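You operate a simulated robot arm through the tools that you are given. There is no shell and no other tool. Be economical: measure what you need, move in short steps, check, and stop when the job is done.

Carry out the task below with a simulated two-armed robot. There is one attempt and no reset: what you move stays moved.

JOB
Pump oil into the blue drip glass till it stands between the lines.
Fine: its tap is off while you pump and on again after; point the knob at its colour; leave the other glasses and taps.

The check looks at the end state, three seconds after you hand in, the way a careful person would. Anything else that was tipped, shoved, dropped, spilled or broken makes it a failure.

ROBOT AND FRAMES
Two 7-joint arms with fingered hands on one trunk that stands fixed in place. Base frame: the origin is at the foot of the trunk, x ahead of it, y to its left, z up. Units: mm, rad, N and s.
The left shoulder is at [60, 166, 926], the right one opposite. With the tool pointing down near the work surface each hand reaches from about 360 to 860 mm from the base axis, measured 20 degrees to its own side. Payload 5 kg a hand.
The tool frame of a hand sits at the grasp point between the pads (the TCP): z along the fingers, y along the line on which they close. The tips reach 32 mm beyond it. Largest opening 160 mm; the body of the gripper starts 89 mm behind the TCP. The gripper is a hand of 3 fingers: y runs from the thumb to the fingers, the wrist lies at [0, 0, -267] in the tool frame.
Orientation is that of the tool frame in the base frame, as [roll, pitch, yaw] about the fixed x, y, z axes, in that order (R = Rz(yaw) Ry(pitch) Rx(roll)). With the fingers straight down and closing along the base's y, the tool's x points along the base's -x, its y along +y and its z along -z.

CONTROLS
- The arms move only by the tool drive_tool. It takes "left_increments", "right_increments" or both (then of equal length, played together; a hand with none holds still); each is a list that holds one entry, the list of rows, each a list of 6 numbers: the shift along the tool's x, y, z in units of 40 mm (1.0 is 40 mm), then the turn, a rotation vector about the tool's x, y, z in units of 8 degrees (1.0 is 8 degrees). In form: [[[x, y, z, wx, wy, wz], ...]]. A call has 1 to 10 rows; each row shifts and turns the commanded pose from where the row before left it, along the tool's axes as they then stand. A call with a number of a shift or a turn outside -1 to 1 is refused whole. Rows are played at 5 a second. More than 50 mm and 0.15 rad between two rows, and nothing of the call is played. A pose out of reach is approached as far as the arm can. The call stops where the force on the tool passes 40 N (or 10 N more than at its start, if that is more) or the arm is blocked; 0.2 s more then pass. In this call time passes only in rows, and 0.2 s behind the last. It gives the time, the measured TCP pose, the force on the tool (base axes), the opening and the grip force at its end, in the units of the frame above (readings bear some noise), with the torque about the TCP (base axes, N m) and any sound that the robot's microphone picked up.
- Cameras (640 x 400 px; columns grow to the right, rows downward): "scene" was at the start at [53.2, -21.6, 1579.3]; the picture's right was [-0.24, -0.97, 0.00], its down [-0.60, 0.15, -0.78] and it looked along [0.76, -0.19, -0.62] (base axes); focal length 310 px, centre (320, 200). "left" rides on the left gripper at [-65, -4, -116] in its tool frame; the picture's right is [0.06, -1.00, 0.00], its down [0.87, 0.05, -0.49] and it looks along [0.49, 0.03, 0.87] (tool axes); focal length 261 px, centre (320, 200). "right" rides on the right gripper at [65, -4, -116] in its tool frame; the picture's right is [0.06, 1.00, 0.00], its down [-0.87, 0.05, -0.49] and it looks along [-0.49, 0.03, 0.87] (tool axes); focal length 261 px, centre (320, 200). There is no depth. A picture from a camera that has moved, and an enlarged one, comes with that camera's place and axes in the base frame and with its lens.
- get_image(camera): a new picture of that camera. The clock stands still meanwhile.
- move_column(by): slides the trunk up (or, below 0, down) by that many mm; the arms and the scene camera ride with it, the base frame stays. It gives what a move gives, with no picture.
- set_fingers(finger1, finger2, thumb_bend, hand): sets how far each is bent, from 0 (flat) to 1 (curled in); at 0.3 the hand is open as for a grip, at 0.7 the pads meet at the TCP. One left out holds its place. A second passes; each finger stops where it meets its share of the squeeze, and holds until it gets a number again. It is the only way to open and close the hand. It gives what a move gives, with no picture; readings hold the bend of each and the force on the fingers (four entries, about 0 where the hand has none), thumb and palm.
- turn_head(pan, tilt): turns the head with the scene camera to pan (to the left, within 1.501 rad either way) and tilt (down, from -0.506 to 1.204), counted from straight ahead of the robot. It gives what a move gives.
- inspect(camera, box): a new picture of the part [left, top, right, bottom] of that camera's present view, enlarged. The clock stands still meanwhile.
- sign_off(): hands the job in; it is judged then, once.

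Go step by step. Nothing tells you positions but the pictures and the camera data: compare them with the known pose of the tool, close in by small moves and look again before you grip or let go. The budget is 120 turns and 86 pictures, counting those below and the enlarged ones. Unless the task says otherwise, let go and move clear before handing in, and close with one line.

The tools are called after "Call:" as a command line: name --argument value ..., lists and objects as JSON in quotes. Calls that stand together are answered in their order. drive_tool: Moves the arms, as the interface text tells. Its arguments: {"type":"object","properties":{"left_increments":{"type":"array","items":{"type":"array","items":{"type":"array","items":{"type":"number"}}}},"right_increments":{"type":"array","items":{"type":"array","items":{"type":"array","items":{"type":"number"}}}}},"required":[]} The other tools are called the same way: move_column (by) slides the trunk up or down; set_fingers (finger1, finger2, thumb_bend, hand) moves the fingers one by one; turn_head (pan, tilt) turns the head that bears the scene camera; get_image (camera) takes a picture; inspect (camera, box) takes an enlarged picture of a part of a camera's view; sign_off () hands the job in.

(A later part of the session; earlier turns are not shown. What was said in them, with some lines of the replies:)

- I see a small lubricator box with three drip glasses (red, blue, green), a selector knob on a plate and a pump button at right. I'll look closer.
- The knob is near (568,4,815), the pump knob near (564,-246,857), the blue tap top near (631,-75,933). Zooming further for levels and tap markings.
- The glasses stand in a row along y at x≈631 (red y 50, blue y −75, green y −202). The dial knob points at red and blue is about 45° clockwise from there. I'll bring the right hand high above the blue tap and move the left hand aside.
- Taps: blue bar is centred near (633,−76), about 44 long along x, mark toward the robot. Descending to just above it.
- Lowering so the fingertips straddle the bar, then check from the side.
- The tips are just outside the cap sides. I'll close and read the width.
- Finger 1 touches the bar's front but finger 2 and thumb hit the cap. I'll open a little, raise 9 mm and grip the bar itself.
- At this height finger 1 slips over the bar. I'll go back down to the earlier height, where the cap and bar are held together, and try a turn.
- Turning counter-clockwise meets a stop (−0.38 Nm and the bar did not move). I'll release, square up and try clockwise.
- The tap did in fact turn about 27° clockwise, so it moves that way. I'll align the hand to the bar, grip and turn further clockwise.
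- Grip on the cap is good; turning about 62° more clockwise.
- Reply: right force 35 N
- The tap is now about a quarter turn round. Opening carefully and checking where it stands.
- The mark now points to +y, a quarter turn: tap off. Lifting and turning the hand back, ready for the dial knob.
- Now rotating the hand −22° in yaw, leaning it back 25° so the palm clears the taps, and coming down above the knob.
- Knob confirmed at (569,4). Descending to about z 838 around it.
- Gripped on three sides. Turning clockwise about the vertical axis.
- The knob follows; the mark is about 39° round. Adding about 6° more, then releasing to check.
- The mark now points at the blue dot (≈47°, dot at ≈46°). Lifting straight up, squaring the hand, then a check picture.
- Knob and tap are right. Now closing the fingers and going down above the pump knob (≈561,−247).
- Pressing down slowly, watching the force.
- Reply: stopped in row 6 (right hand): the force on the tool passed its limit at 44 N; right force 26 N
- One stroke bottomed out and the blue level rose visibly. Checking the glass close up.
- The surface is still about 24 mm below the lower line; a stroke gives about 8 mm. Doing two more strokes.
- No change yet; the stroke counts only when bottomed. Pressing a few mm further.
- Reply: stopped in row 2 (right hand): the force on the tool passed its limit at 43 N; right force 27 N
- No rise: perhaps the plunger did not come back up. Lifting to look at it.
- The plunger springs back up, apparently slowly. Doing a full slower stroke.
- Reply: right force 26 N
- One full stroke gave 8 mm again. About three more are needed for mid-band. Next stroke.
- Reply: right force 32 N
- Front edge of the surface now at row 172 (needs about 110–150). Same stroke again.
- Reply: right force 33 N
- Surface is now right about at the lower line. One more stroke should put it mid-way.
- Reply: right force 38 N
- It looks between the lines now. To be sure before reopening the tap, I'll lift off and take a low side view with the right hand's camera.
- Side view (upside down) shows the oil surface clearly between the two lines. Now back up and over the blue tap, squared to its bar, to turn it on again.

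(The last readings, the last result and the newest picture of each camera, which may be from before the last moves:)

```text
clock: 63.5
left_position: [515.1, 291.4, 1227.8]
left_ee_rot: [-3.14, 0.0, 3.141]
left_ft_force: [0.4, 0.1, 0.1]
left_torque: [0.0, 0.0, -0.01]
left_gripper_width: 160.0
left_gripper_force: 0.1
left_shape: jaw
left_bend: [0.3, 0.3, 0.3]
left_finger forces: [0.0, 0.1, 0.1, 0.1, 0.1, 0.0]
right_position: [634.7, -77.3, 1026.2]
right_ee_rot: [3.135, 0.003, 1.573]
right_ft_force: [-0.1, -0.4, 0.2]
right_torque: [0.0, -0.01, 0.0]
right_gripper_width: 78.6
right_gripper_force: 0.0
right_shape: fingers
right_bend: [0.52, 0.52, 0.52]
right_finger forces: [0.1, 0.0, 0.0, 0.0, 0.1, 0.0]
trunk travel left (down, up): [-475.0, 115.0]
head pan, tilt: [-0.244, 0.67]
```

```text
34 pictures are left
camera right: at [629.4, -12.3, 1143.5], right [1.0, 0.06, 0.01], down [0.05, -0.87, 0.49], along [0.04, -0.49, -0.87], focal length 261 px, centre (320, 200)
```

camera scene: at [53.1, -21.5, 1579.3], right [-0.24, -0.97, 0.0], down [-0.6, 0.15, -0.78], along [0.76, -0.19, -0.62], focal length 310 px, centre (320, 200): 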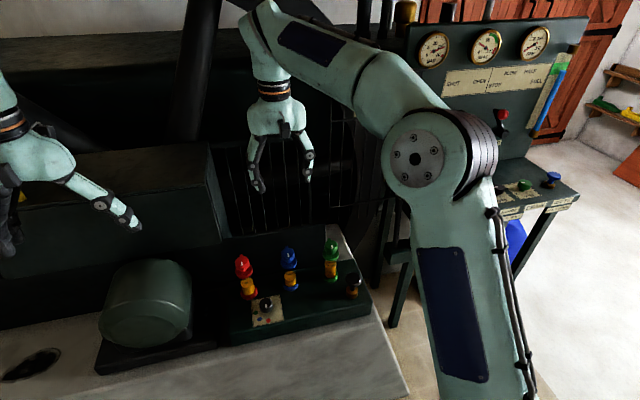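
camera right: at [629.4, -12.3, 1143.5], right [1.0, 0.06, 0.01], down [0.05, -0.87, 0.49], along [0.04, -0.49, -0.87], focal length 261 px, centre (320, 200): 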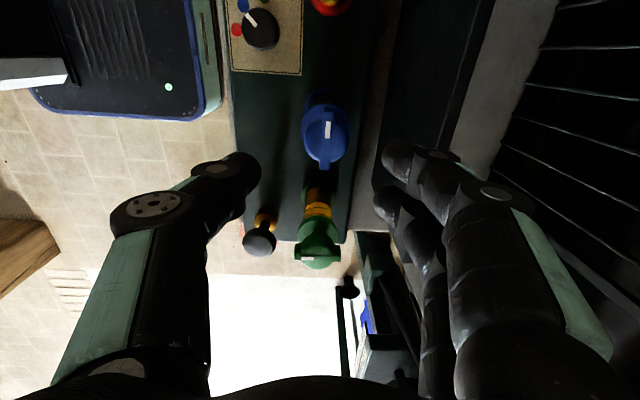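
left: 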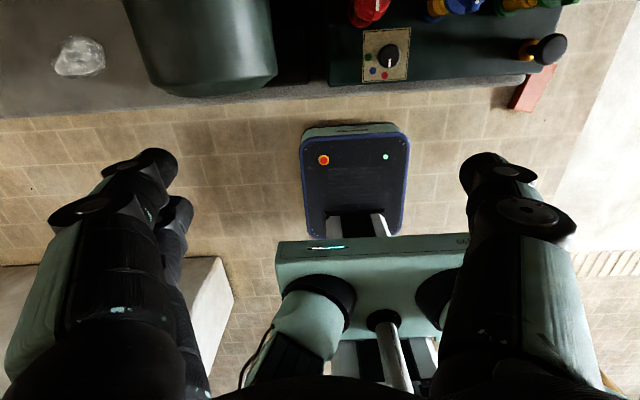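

Call:
drive_tool --right_increments '[[[0.04, -0.05, 0.9, 0, 0, 0], [0, 0, 0.86, 0, 0, 0]]]'

Call:
set_fingers --hand "right" --finger1 0.74 --finger2 0.74 --thumb_bend 0.74

Call:
drive_tool --right_increments '[[[0, 0, 0, 0, 0, -0.9], [0, 0, 0, 0, 0, -0.9], [0, 0, 0, 0, 0, -0.9], [0, 0, 0, 0, 0, -0.9], [0, 0, 0, 0, 0, -0.9]]]'

Call:
inspect --camera "right" --box '[220, 80, 460, 240]'

```text
clock: 64.1
left_position: [514.9, 291.7, 1228.0]
left_ee_rot: [3.141, 0.0, 3.14]
left_ft_force: [0.8, 0.2, 0.7]
left_torque: [0.01, 0.01, 0.01]
left_gripper_width: 160.0
left_gripper_force: 0.0
left_shape: jaw
left_bend: [0.3, 0.3, 0.3]
left_finger forces: [0.0, 0.1, 0.0, 0.0, 0.0, 0.0]
right_position: [631.0, -76.2, 955.9]
right_ee_rot: [3.137, 0.0, 1.571]
right_ft_force: [0.0, 0.3, 0.3]
right_torque: [0.03, 0.01, 0.01]
right_gripper_width: 78.4
right_gripper_force: 0.0
right_shape: fingers
right_bend: [0.52, 0.52, 0.52]
right_finger forces: [0.1, 0.0, 0.1, 0.0, 0.0, 0.0]
trunk travel left (down, up): [-475.0, 115.0]
head pan, tilt: [-0.244, 0.67]
```

```text
clock: 65.1
left_position: [515.7, 291.7, 1228.5]
left_ee_rot: [3.141, 0.001, 3.14]
left_ft_force: [0.6, -0.1, -0.3]
left_torque: [0.0, 0.02, 0.01]
left_gripper_width: 159.6
left_gripper_force: 0.1
left_shape: jaw
left_bend: [0.3, 0.3, 0.3]
left_finger forces: [0.0, 0.0, 0.1, 0.0, 0.0, 0.0]
right_position: [632.5, -77.2, 956.8]
right_ee_rot: [3.136, 0.001, 1.573]
right_ft_force: [7.5, -0.6, -4.2]
right_torque: [-0.06, -0.33, 0.02]
right_gripper_width: 35.1
right_gripper_force: 14.5
right_shape: fingers
right_bend: [0.6, 0.62, 0.68]
right_finger forces: [9.9, 9.2, 0.0, 0.0, 10.4, 0.0]
trunk travel left (down, up): [-475.0, 115.0]
head pan, tilt: [-0.244, 0.67]
```

```text
clock: 66.3
left_position: [515.3, 289.5, 1230.3]
left_ee_rot: [3.139, 0.0, 3.141]
left_ft_force: [-0.5, 0.2, 0.0]
left_torque: [-0.02, -0.05, -0.01]
left_gripper_width: 159.7
left_gripper_force: 0.2
left_shape: jaw
left_bend: [0.3, 0.3, 0.3]
left_finger forces: [0.0, 0.0, 0.0, 0.1, 0.0, 0.1]
right_position: [634.3, -80.0, 954.7]
right_ee_rot: [3.136, 0.008, 2.202]
right_ft_force: [19.0, -23.3, 8.8]
right_torque: [-0.46, -0.64, -0.19]
right_gripper_width: 34.8
right_gripper_force: 21.3
right_shape: fingers
right_bend: [0.61, 0.62, 0.69]
right_finger forces: [6.4, 19.7, 0.0, 0.1, 16.0, 0.0]
trunk travel left (down, up): [-475.0, 115.0]
head pan, tilt: [-0.244, 0.67]
```

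```text
2.50 times, centred on (340, 160) of right
camera zoom: at [591.4, -30.0, 1071.9], right [0.77, 0.64, 0.01], down [0.55, -0.67, 0.5], along [0.32, -0.38, -0.87], focal length 652 px, centre (270, 300)
```

zoom: 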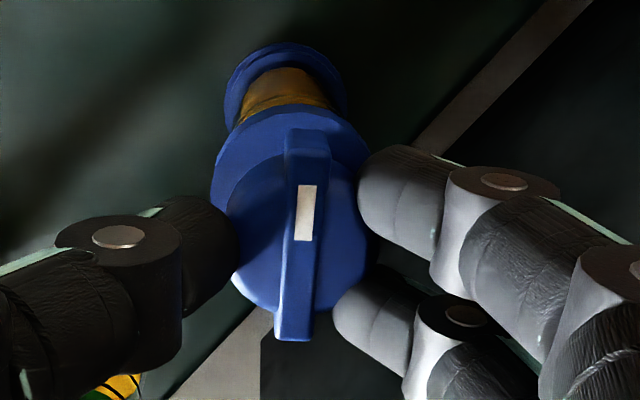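

The tap follows the hand. Continuing.

Call:
drive_tool --right_increments '[[[0, 0, 0, 0, 0, -0.95], [0, 0, 0, 0, 0, -0.95], [0, 0, 0, 0, 0, -0.95], [0, 0, 0, 0, 0, -0.95], [0, 0, 0, 0, 0, -0.95], [0, 0, 0, 0, 0, -0.95], [0, 0, 0, 0, 0, -0.95]]]'

Call:
inspect --camera "right" --box '[220, 80, 460, 240]'

```text
clock: 67.9
left_position: [513.7, 289.5, 1228.5]
left_ee_rot: [-3.142, 0.0, -3.141]
left_ft_force: [0.0, 0.2, 0.3]
left_torque: [-0.02, 0.04, 0.04]
left_gripper_width: 160.0
left_gripper_force: 0.0
left_shape: jaw
left_bend: [0.3, 0.3, 0.3]
left_finger forces: [0.0, 0.0, 0.0, 0.0, 0.0, 0.0]
right_position: [630.1, -74.4, 955.5]
right_ee_rot: [-3.14, -0.001, 3.131]
right_ft_force: [1.8, -14.4, 12.1]
right_torque: [-0.42, -0.05, -0.13]
right_gripper_width: 25.8
right_gripper_force: 16.4
right_shape: fingers
right_bend: [0.67, 0.63, 0.68]
right_finger forces: [0.0, 9.4, 0.0, 0.0, 22.3, 0.0]
trunk travel left (down, up): [-475.0, 115.0]
head pan, tilt: [-0.244, 0.67]
```

```text
2.50 times, centred on (340, 160) of right
camera zoom: at [564.4, -79.3, 1072.1], right [-0.05, 1.0, 0.0], down [0.87, 0.05, 0.49], along [0.49, 0.03, -0.87], focal length 652 px, centre (270, 300)
```

zoom: 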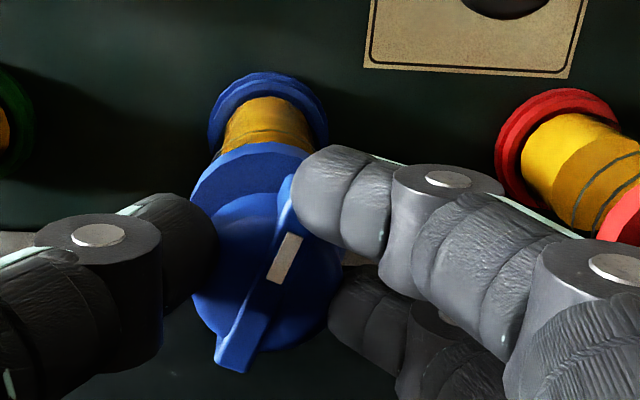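

The grip slipped at the end with about 27° left. Finger 1 stands against the bar's front: I'll free the other two and push with finger 1.

Call:
set_fingers --hand "right" --finger1 0.67 --finger2 0.58 --thumb_bend 0.58

Call:
set_fingers --hand "right" --finger1 0.7

Call:
inspect --camera "right" --box '[220, 80, 460, 240]'

```text
clock: 68.9
left_position: [515.7, 291.5, 1227.6]
left_ee_rot: [-3.142, 0.001, 3.142]
left_ft_force: [-0.1, 0.2, -0.1]
left_torque: [0.0, 0.01, -0.04]
left_gripper_width: 160.0
left_gripper_force: 0.1
left_shape: jaw
left_bend: [0.3, 0.3, 0.3]
left_finger forces: [0.0, 0.0, 0.0, 0.1, 0.0, 0.1]
right_position: [631.7, -75.2, 956.2]
right_ee_rot: [-3.14, 0.005, 3.128]
right_ft_force: [-0.9, 0.3, 0.3]
right_torque: [0.02, 0.01, 0.01]
right_gripper_width: 40.1
right_gripper_force: 0.1
right_shape: fingers
right_bend: [0.67, 0.57, 0.57]
right_finger forces: [0.1, 0.1, 0.0, 0.0, 0.0, 0.0]
trunk travel left (down, up): [-475.0, 115.0]
head pan, tilt: [-0.244, 0.67]
```

```text
clock: 69.9
left_position: [515.2, 290.7, 1227.8]
left_ee_rot: [3.141, 0.0, -3.141]
left_ft_force: [0.4, -0.3, 0.1]
left_torque: [0.01, -0.01, -0.01]
left_gripper_width: 160.0
left_gripper_force: 0.0
left_shape: jaw
left_bend: [0.3, 0.3, 0.3]
left_finger forces: [0.0, 0.0, 0.0, 0.1, 0.0, 0.1]
right_position: [632.9, -75.2, 954.8]
right_ee_rot: [-3.141, 0.006, 3.128]
right_ft_force: [-1.9, 0.3, -0.7]
right_torque: [0.01, 0.01, -0.01]
right_gripper_width: 37.1
right_gripper_force: 0.1
right_shape: fingers
right_bend: [0.69, 0.57, 0.57]
right_finger forces: [1.8, 0.1, 0.1, 0.1, 0.0, 0.1]
trunk travel left (down, up): [-475.0, 115.0]
head pan, tilt: [-0.244, 0.67]
```

```text
2.50 times, centred on (340, 160) of right
camera zoom: at [566.6, -79.3, 1072.5], right [-0.05, 1.0, 0.0], down [0.87, 0.04, 0.5], along [0.5, 0.02, -0.87], focal length 652 px, centre (270, 300)
```

zoom: 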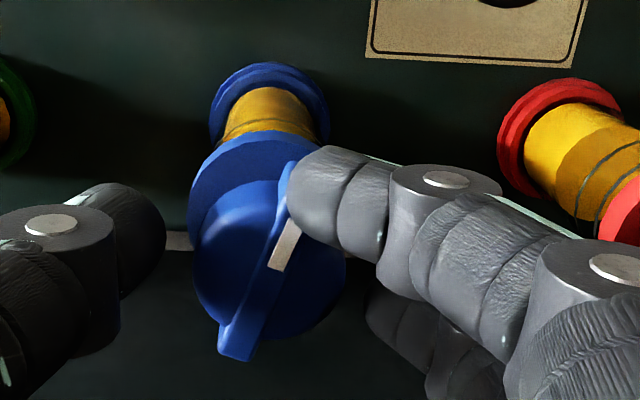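

Pushing the bar's front sideways with finger 1 by shifting the hand a few mm.

Call:
drive_tool --right_increments '[[[0, 0.03, 0.08, 0, 0, 0], [0, -0.07, 0, 0, 0, 0], [0, -0.07, 0, 0, 0, 0], [0, -0.07, 0, 0, 0, 0]]]'

Call:
inspect --camera "right" --box '[220, 80, 460, 240]'

```text
clock: 70.9
left_position: [514.5, 291.9, 1229.5]
left_ee_rot: [-3.141, 0.001, 3.141]
left_ft_force: [-0.9, -0.9, 0.6]
left_torque: [0.01, 0.04, 0.0]
left_gripper_width: 160.2
left_gripper_force: 0.1
left_shape: jaw
left_bend: [0.3, 0.3, 0.3]
left_finger forces: [0.0, 0.0, 0.0, 0.0, 0.0, 0.2]
right_position: [630.1, -82.2, 952.3]
right_ee_rot: [-3.141, 0.004, 3.129]
right_ft_force: [-7.5, 2.3, 2.4]
right_torque: [0.05, 0.2, 0.06]
right_gripper_width: 37.4
right_gripper_force: 4.6
right_shape: fingers
right_bend: [0.69, 0.57, 0.57]
right_finger forces: [8.2, 0.0, 0.0, 0.1, 0.0, 0.0]
trunk travel left (down, up): [-475.0, 115.0]
head pan, tilt: [-0.244, 0.67]
```

```text
2.50 times, centred on (340, 160) of right
camera zoom: at [564.8, -85.9, 1069.1], right [-0.05, 1.0, 0.0], down [0.87, 0.04, 0.49], along [0.49, 0.02, -0.87], focal length 652 px, centre (270, 300)
```

zoom: 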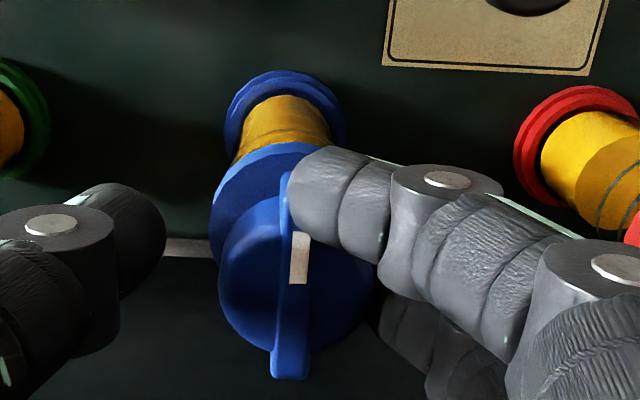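

Nearly there; a touch more, then back off and look.

Call:
drive_tool --right_increments '[[[0, -0.04, 0, 0, 0, 0], [0, -0.03, 0, 0, 0, 0], [0, 0.2, 0, 0, 0, 0]]]'

Call:
set_fingers --hand "right" --finger1 0.54 --finger2 0.54 --thumb_bend 0.54

Call:
inspect --camera "right" --box '[220, 80, 460, 240]'

```text
clock: 71.7
left_position: [514.8, 291.4, 1227.9]
left_ee_rot: [-3.141, 0.0, 3.14]
left_ft_force: [-0.4, -0.4, -0.1]
left_torque: [0.0, -0.02, 0.0]
left_gripper_width: 159.6
left_gripper_force: 0.0
left_shape: jaw
left_bend: [0.3, 0.3, 0.3]
left_finger forces: [0.1, 0.0, 0.0, 0.0, 0.0, 0.1]
right_position: [631.1, -77.5, 952.9]
right_ee_rot: [-3.139, 0.007, 3.131]
right_ft_force: [-9.3, -0.8, -0.6]
right_torque: [-0.02, 0.17, 0.07]
right_gripper_width: 34.3
right_gripper_force: 4.2
right_shape: fingers
right_bend: [0.7, 0.57, 0.57]
right_finger forces: [8.4, 0.0, 0.0, 0.0, 0.0, 0.0]
trunk travel left (down, up): [-475.0, 115.0]
head pan, tilt: [-0.244, 0.67]
```

```text
clock: 72.7
left_position: [515.0, 291.4, 1229.3]
left_ee_rot: [3.142, 0.002, -3.142]
left_ft_force: [0.5, 0.0, 0.1]
left_torque: [0.01, 0.0, -0.03]
left_gripper_width: 159.9
left_gripper_force: 0.0
left_shape: jaw
left_bend: [0.3, 0.3, 0.3]
left_finger forces: [0.1, 0.1, 0.0, 0.0, 0.1, 0.0]
right_position: [631.8, -76.7, 952.4]
right_ee_rot: [-3.141, 0.006, 3.13]
right_ft_force: [0.1, 0.7, 0.3]
right_torque: [0.0, -0.02, 0.03]
right_gripper_width: 70.5
right_gripper_force: 0.1
right_shape: fingers
right_bend: [0.54, 0.54, 0.54]
right_finger forces: [0.1, 0.1, 0.1, 0.0, 0.0, 0.0]
trunk travel left (down, up): [-475.0, 115.0]
head pan, tilt: [-0.244, 0.67]
```

```text
2.50 times, centred on (340, 160) of right
camera zoom: at [565.9, -80.6, 1068.9], right [-0.05, 1.0, 0.0], down [0.87, 0.04, 0.5], along [0.5, 0.02, -0.87], focal length 652 px, centre (270, 300)
```

zoom: 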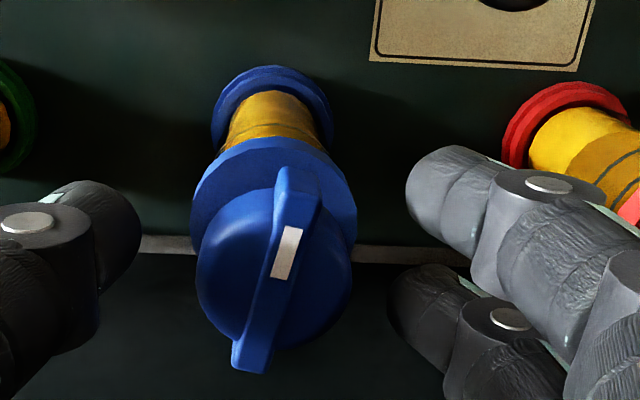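

Dragged back some on retreat; about 12° remain. Repeating the push a little further, then opening the finger straight away.

Call:
set_fingers --hand "right" --finger1 0.68

Call:
drive_tool --right_increments '[[[0, -0.08, 0, 0, 0, 0], [0, -0.08, 0, 0, 0, 0], [0, -0.06, 0, 0, 0, 0], [0, -0.05, 0, 0, 0, 0]]]'

Call:
inspect --camera "right" --box '[220, 80, 460, 240]'

```text
clock: 73.7
left_position: [514.4, 291.0, 1228.3]
left_ee_rot: [-3.141, -0.002, 3.141]
left_ft_force: [0.5, -0.1, -0.8]
left_torque: [0.0, 0.04, 0.03]
left_gripper_width: 160.1
left_gripper_force: 0.0
left_shape: jaw
left_bend: [0.3, 0.3, 0.3]
left_finger forces: [0.0, 0.0, 0.0, 0.0, 0.1, 0.1]
right_position: [632.2, -76.0, 951.6]
right_ee_rot: [-3.141, 0.005, 3.129]
right_ft_force: [0.9, -0.2, -0.8]
right_torque: [0.0, -0.01, 0.0]
right_gripper_width: 45.5
right_gripper_force: 0.9
right_shape: fingers
right_bend: [0.67, 0.54, 0.54]
right_finger forces: [0.5, 0.0, 0.0, 0.1, 0.0, 0.0]
trunk travel left (down, up): [-475.0, 115.0]
head pan, tilt: [-0.244, 0.67]
```

```text
clock: 74.7
left_position: [514.1, 292.5, 1229.1]
left_ee_rot: [-3.14, -0.001, -3.141]
left_ft_force: [-0.1, -1.3, -0.8]
left_torque: [0.01, -0.01, -0.02]
left_gripper_width: 159.8
left_gripper_force: 0.1
left_shape: jaw
left_bend: [0.3, 0.3, 0.3]
left_finger forces: [0.0, 0.0, 0.0, 0.0, 0.1, 0.1]
right_position: [630.7, -85.2, 951.8]
right_ee_rot: [-3.14, 0.005, 3.13]
right_ft_force: [-4.3, 3.9, 2.9]
right_torque: [0.16, 0.15, 0.02]
right_gripper_width: 49.2
right_gripper_force: 3.3
right_shape: fingers
right_bend: [0.66, 0.54, 0.54]
right_finger forces: [6.3, 0.0, 0.0, 0.0, 0.1, 0.1]
trunk travel left (down, up): [-475.0, 115.0]
head pan, tilt: [-0.244, 0.67]
```

```text
2.50 times, centred on (340, 160) of right
camera zoom: at [564.9, -89.8, 1069.5], right [-0.05, 1.0, 0.0], down [0.87, 0.04, 0.5], along [0.5, 0.03, -0.87], focal length 652 px, centre (270, 300)
```

zoom: 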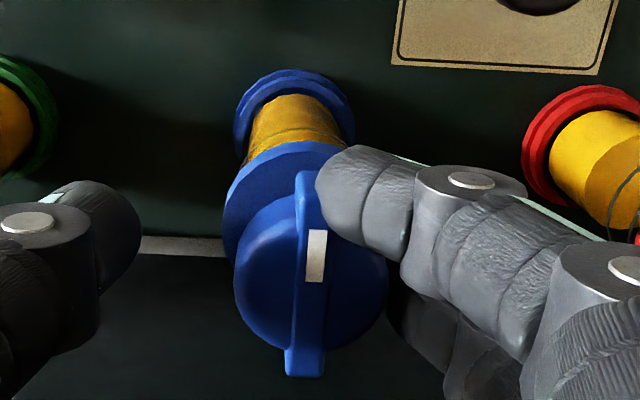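

Call:
drive_tool --right_increments '[[[0, -0.04, 0, 0, 0, 0], [0, -0.04, 0, 0, 0, 0]]]'

Call:
set_fingers --hand "right" --finger1 0.54

Call:
inspect --camera "right" --box '[220, 80, 460, 240]'

```text
clock: 75.3
left_position: [514.9, 291.2, 1229.1]
left_ee_rot: [-3.141, 0.0, 3.141]
left_ft_force: [-0.7, 0.1, -0.3]
left_torque: [-0.01, 0.02, -0.02]
left_gripper_width: 160.0
left_gripper_force: 0.2
left_shape: jaw
left_bend: [0.3, 0.3, 0.3]
left_finger forces: [0.0, 0.1, 0.0, 0.0, 0.1, 0.0]
right_position: [630.2, -88.5, 952.0]
right_ee_rot: [-3.139, 0.005, 3.13]
right_ft_force: [-4.3, 5.2, 1.1]
right_torque: [0.16, 0.1, 0.08]
right_gripper_width: 50.3
right_gripper_force: 2.7
right_shape: fingers
right_bend: [0.66, 0.54, 0.54]
right_finger forces: [4.8, 0.5, 0.0, 0.0, 0.1, 0.1]
trunk travel left (down, up): [-475.0, 115.0]
head pan, tilt: [-0.244, 0.67]
```

```text
clock: 76.3
left_position: [514.8, 290.9, 1229.0]
left_ee_rot: [-3.141, 0.0, 3.141]
left_ft_force: [0.0, -0.7, -0.4]
left_torque: [-0.01, -0.01, -0.01]
left_gripper_width: 159.9
left_gripper_force: 0.0
left_shape: jaw
left_bend: [0.3, 0.3, 0.3]
left_finger forces: [0.0, 0.1, 0.0, 0.0, 0.1, 0.0]
right_position: [629.8, -89.2, 952.7]
right_ee_rot: [-3.141, 0.005, 3.13]
right_ft_force: [0.3, 0.1, 0.1]
right_torque: [-0.01, 0.03, 0.02]
right_gripper_width: 70.3
right_gripper_force: 0.1
right_shape: fingers
right_bend: [0.54, 0.54, 0.54]
right_finger forces: [0.1, 0.2, 0.0, 0.1, 0.0, 0.0]
trunk travel left (down, up): [-475.0, 115.0]
head pan, tilt: [-0.244, 0.67]
```

```text
2.50 times, centred on (340, 160) of right
camera zoom: at [564.2, -94.2, 1068.7], right [-0.05, 1.0, 0.0], down [0.87, 0.04, 0.5], along [0.5, 0.02, -0.87], focal length 652 px, centre (270, 300)
```

zoom: 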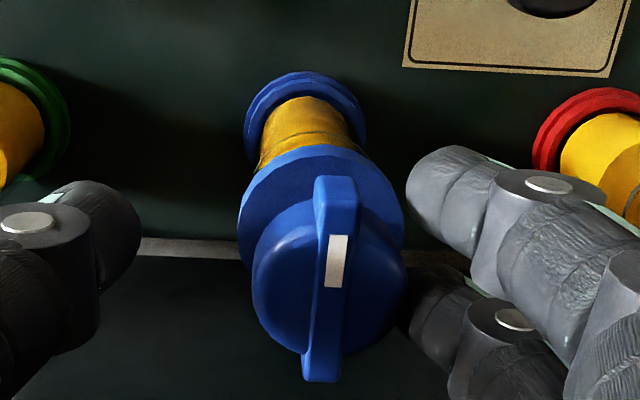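

The mark now points straight back at the robot again (within ~1°): tap on. Lifting clear and checking everything.

Call:
drive_tool --right_increments '[[[0, 0.15, 0, 0, 0, 0], [0, 0.15, 0, 0, 0, 0], [0, 0, -0.9, 0, 0, 0], [0, 0, -0.9, 0, 0, 0], [0, 0, -0.9, 0, 0, 0], [0, 0, -0.9, 0, 0, 0], [0, -0.9, -0.4, 0, 0, 0], [0, -0.9, 0, 0, 0, 0], [0, -0.9, 0, 0, 0, 0], [0, -0.9, 0, 0, 0, 0]]]'

Call:
drive_tool --right_increments '[[[0, -0.9, 0, 0, 0, 0], [0, -0.9, 0, 0, 0, 0], [0, -0.9, 0, 0, 0, 0], [0, -0.9, 0, 0, 0, 0]]]'

Call:
inspect --camera "scene" --box '[220, 220, 380, 340]'

Call:
inspect --camera "scene" --box '[276, 240, 306, 296]'

Call:
get_image --camera "scene"

```text
clock: 78.5
left_position: [515.3, 289.5, 1228.6]
left_ee_rot: [-3.141, -0.001, 3.142]
left_ft_force: [0.7, 0.0, 0.2]
left_torque: [0.03, 0.05, 0.04]
left_gripper_width: 159.9
left_gripper_force: 0.1
left_shape: jaw
left_bend: [0.3, 0.3, 0.3]
left_finger forces: [0.0, 0.2, 0.1, 0.0, 0.0, 0.0]
right_position: [627.8, -227.1, 1111.1]
right_ee_rot: [-3.141, 0.006, 3.13]
right_ft_force: [0.3, -0.5, 0.0]
right_torque: [0.01, 0.01, 0.0]
right_gripper_width: 70.5
right_gripper_force: 0.0
right_shape: fingers
right_bend: [0.54, 0.54, 0.54]
right_finger forces: [0.1, 0.0, 0.0, 0.1, 0.0, 0.0]
trunk travel left (down, up): [-475.0, 115.0]
head pan, tilt: [-0.244, 0.67]
```

```text
clock: 79.5
left_position: [515.2, 290.7, 1228.5]
left_ee_rot: [-3.141, 0.001, -3.14]
left_ft_force: [-0.3, -0.6, -0.3]
left_torque: [0.07, 0.04, 0.0]
left_gripper_width: 159.9
left_gripper_force: 0.1
left_shape: jaw
left_bend: [0.3, 0.3, 0.3]
left_finger forces: [0.1, 0.1, 0.0, 0.0, 0.0, 0.0]
right_position: [626.4, -369.6, 1111.8]
right_ee_rot: [-3.141, 0.006, 3.129]
right_ft_force: [0.4, -0.4, -0.3]
right_torque: [0.02, 0.01, 0.01]
right_gripper_width: 70.8
right_gripper_force: 0.0
right_shape: fingers
right_bend: [0.54, 0.54, 0.54]
right_finger forces: [0.0, 0.0, 0.0, 0.0, 0.1, 0.0]
trunk travel left (down, up): [-475.0, 115.0]
head pan, tilt: [-0.244, 0.67]
```

```text
3.33 times, centred on (300, 280) of scene
camera zoom: at [53.2, -22.4, 1579.3], right [-0.24, -0.97, 0.0], down [-0.6, 0.15, -0.78], along [0.76, -0.19, -0.62], focal length 1032 px, centre (387, -67)
```

zoom: 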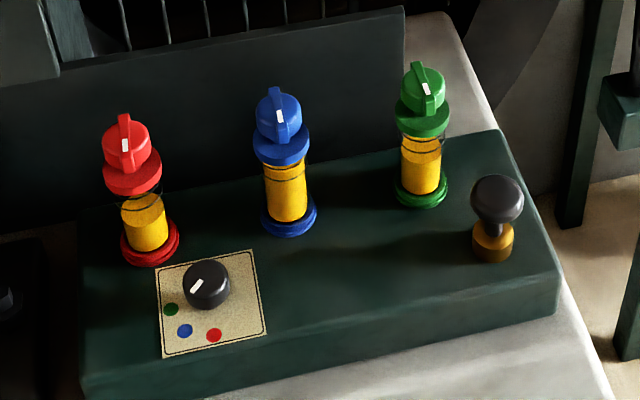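

```text
7.14 times, centred on (291, 268) of scene
camera zoom: at [53.2, -22.4, 1579.3], right [-0.24, -0.97, 0.0], down [-0.6, 0.15, -0.78], along [0.76, -0.19, -0.62], focal length 2212 px, centre (527, -286)
```

zoom: 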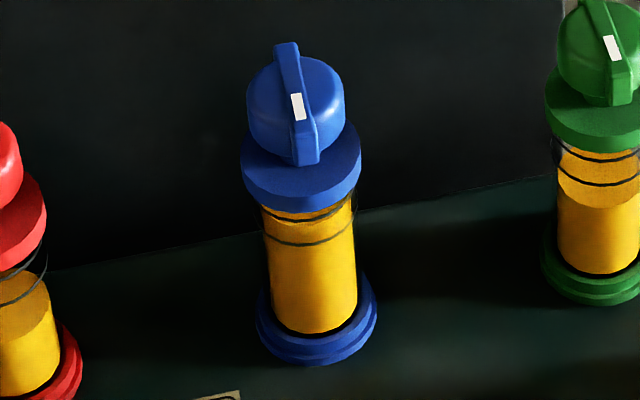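

```text
24 pictures are left
camera scene: at [53.2, -22.4, 1579.3], right [-0.24, -0.97, 0.0], down [-0.6, 0.15, -0.78], along [0.76, -0.19, -0.62], focal length 310 px, centre (320, 200)
```

scene: 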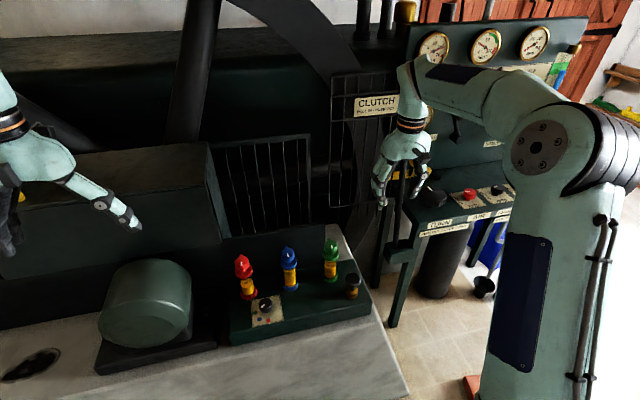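

The blue glass stands between its lines with its tap on, the knob points at blue, the other taps are untouched and both hands are clear. Handing in.

Call:
sign_off

```text
The job is handed in.
```

I pumped the blue drip glass to between its two lines with its tap off. The tap is now back on and the knob points at blue. I left the other glasses and taps alone and handed the job in.
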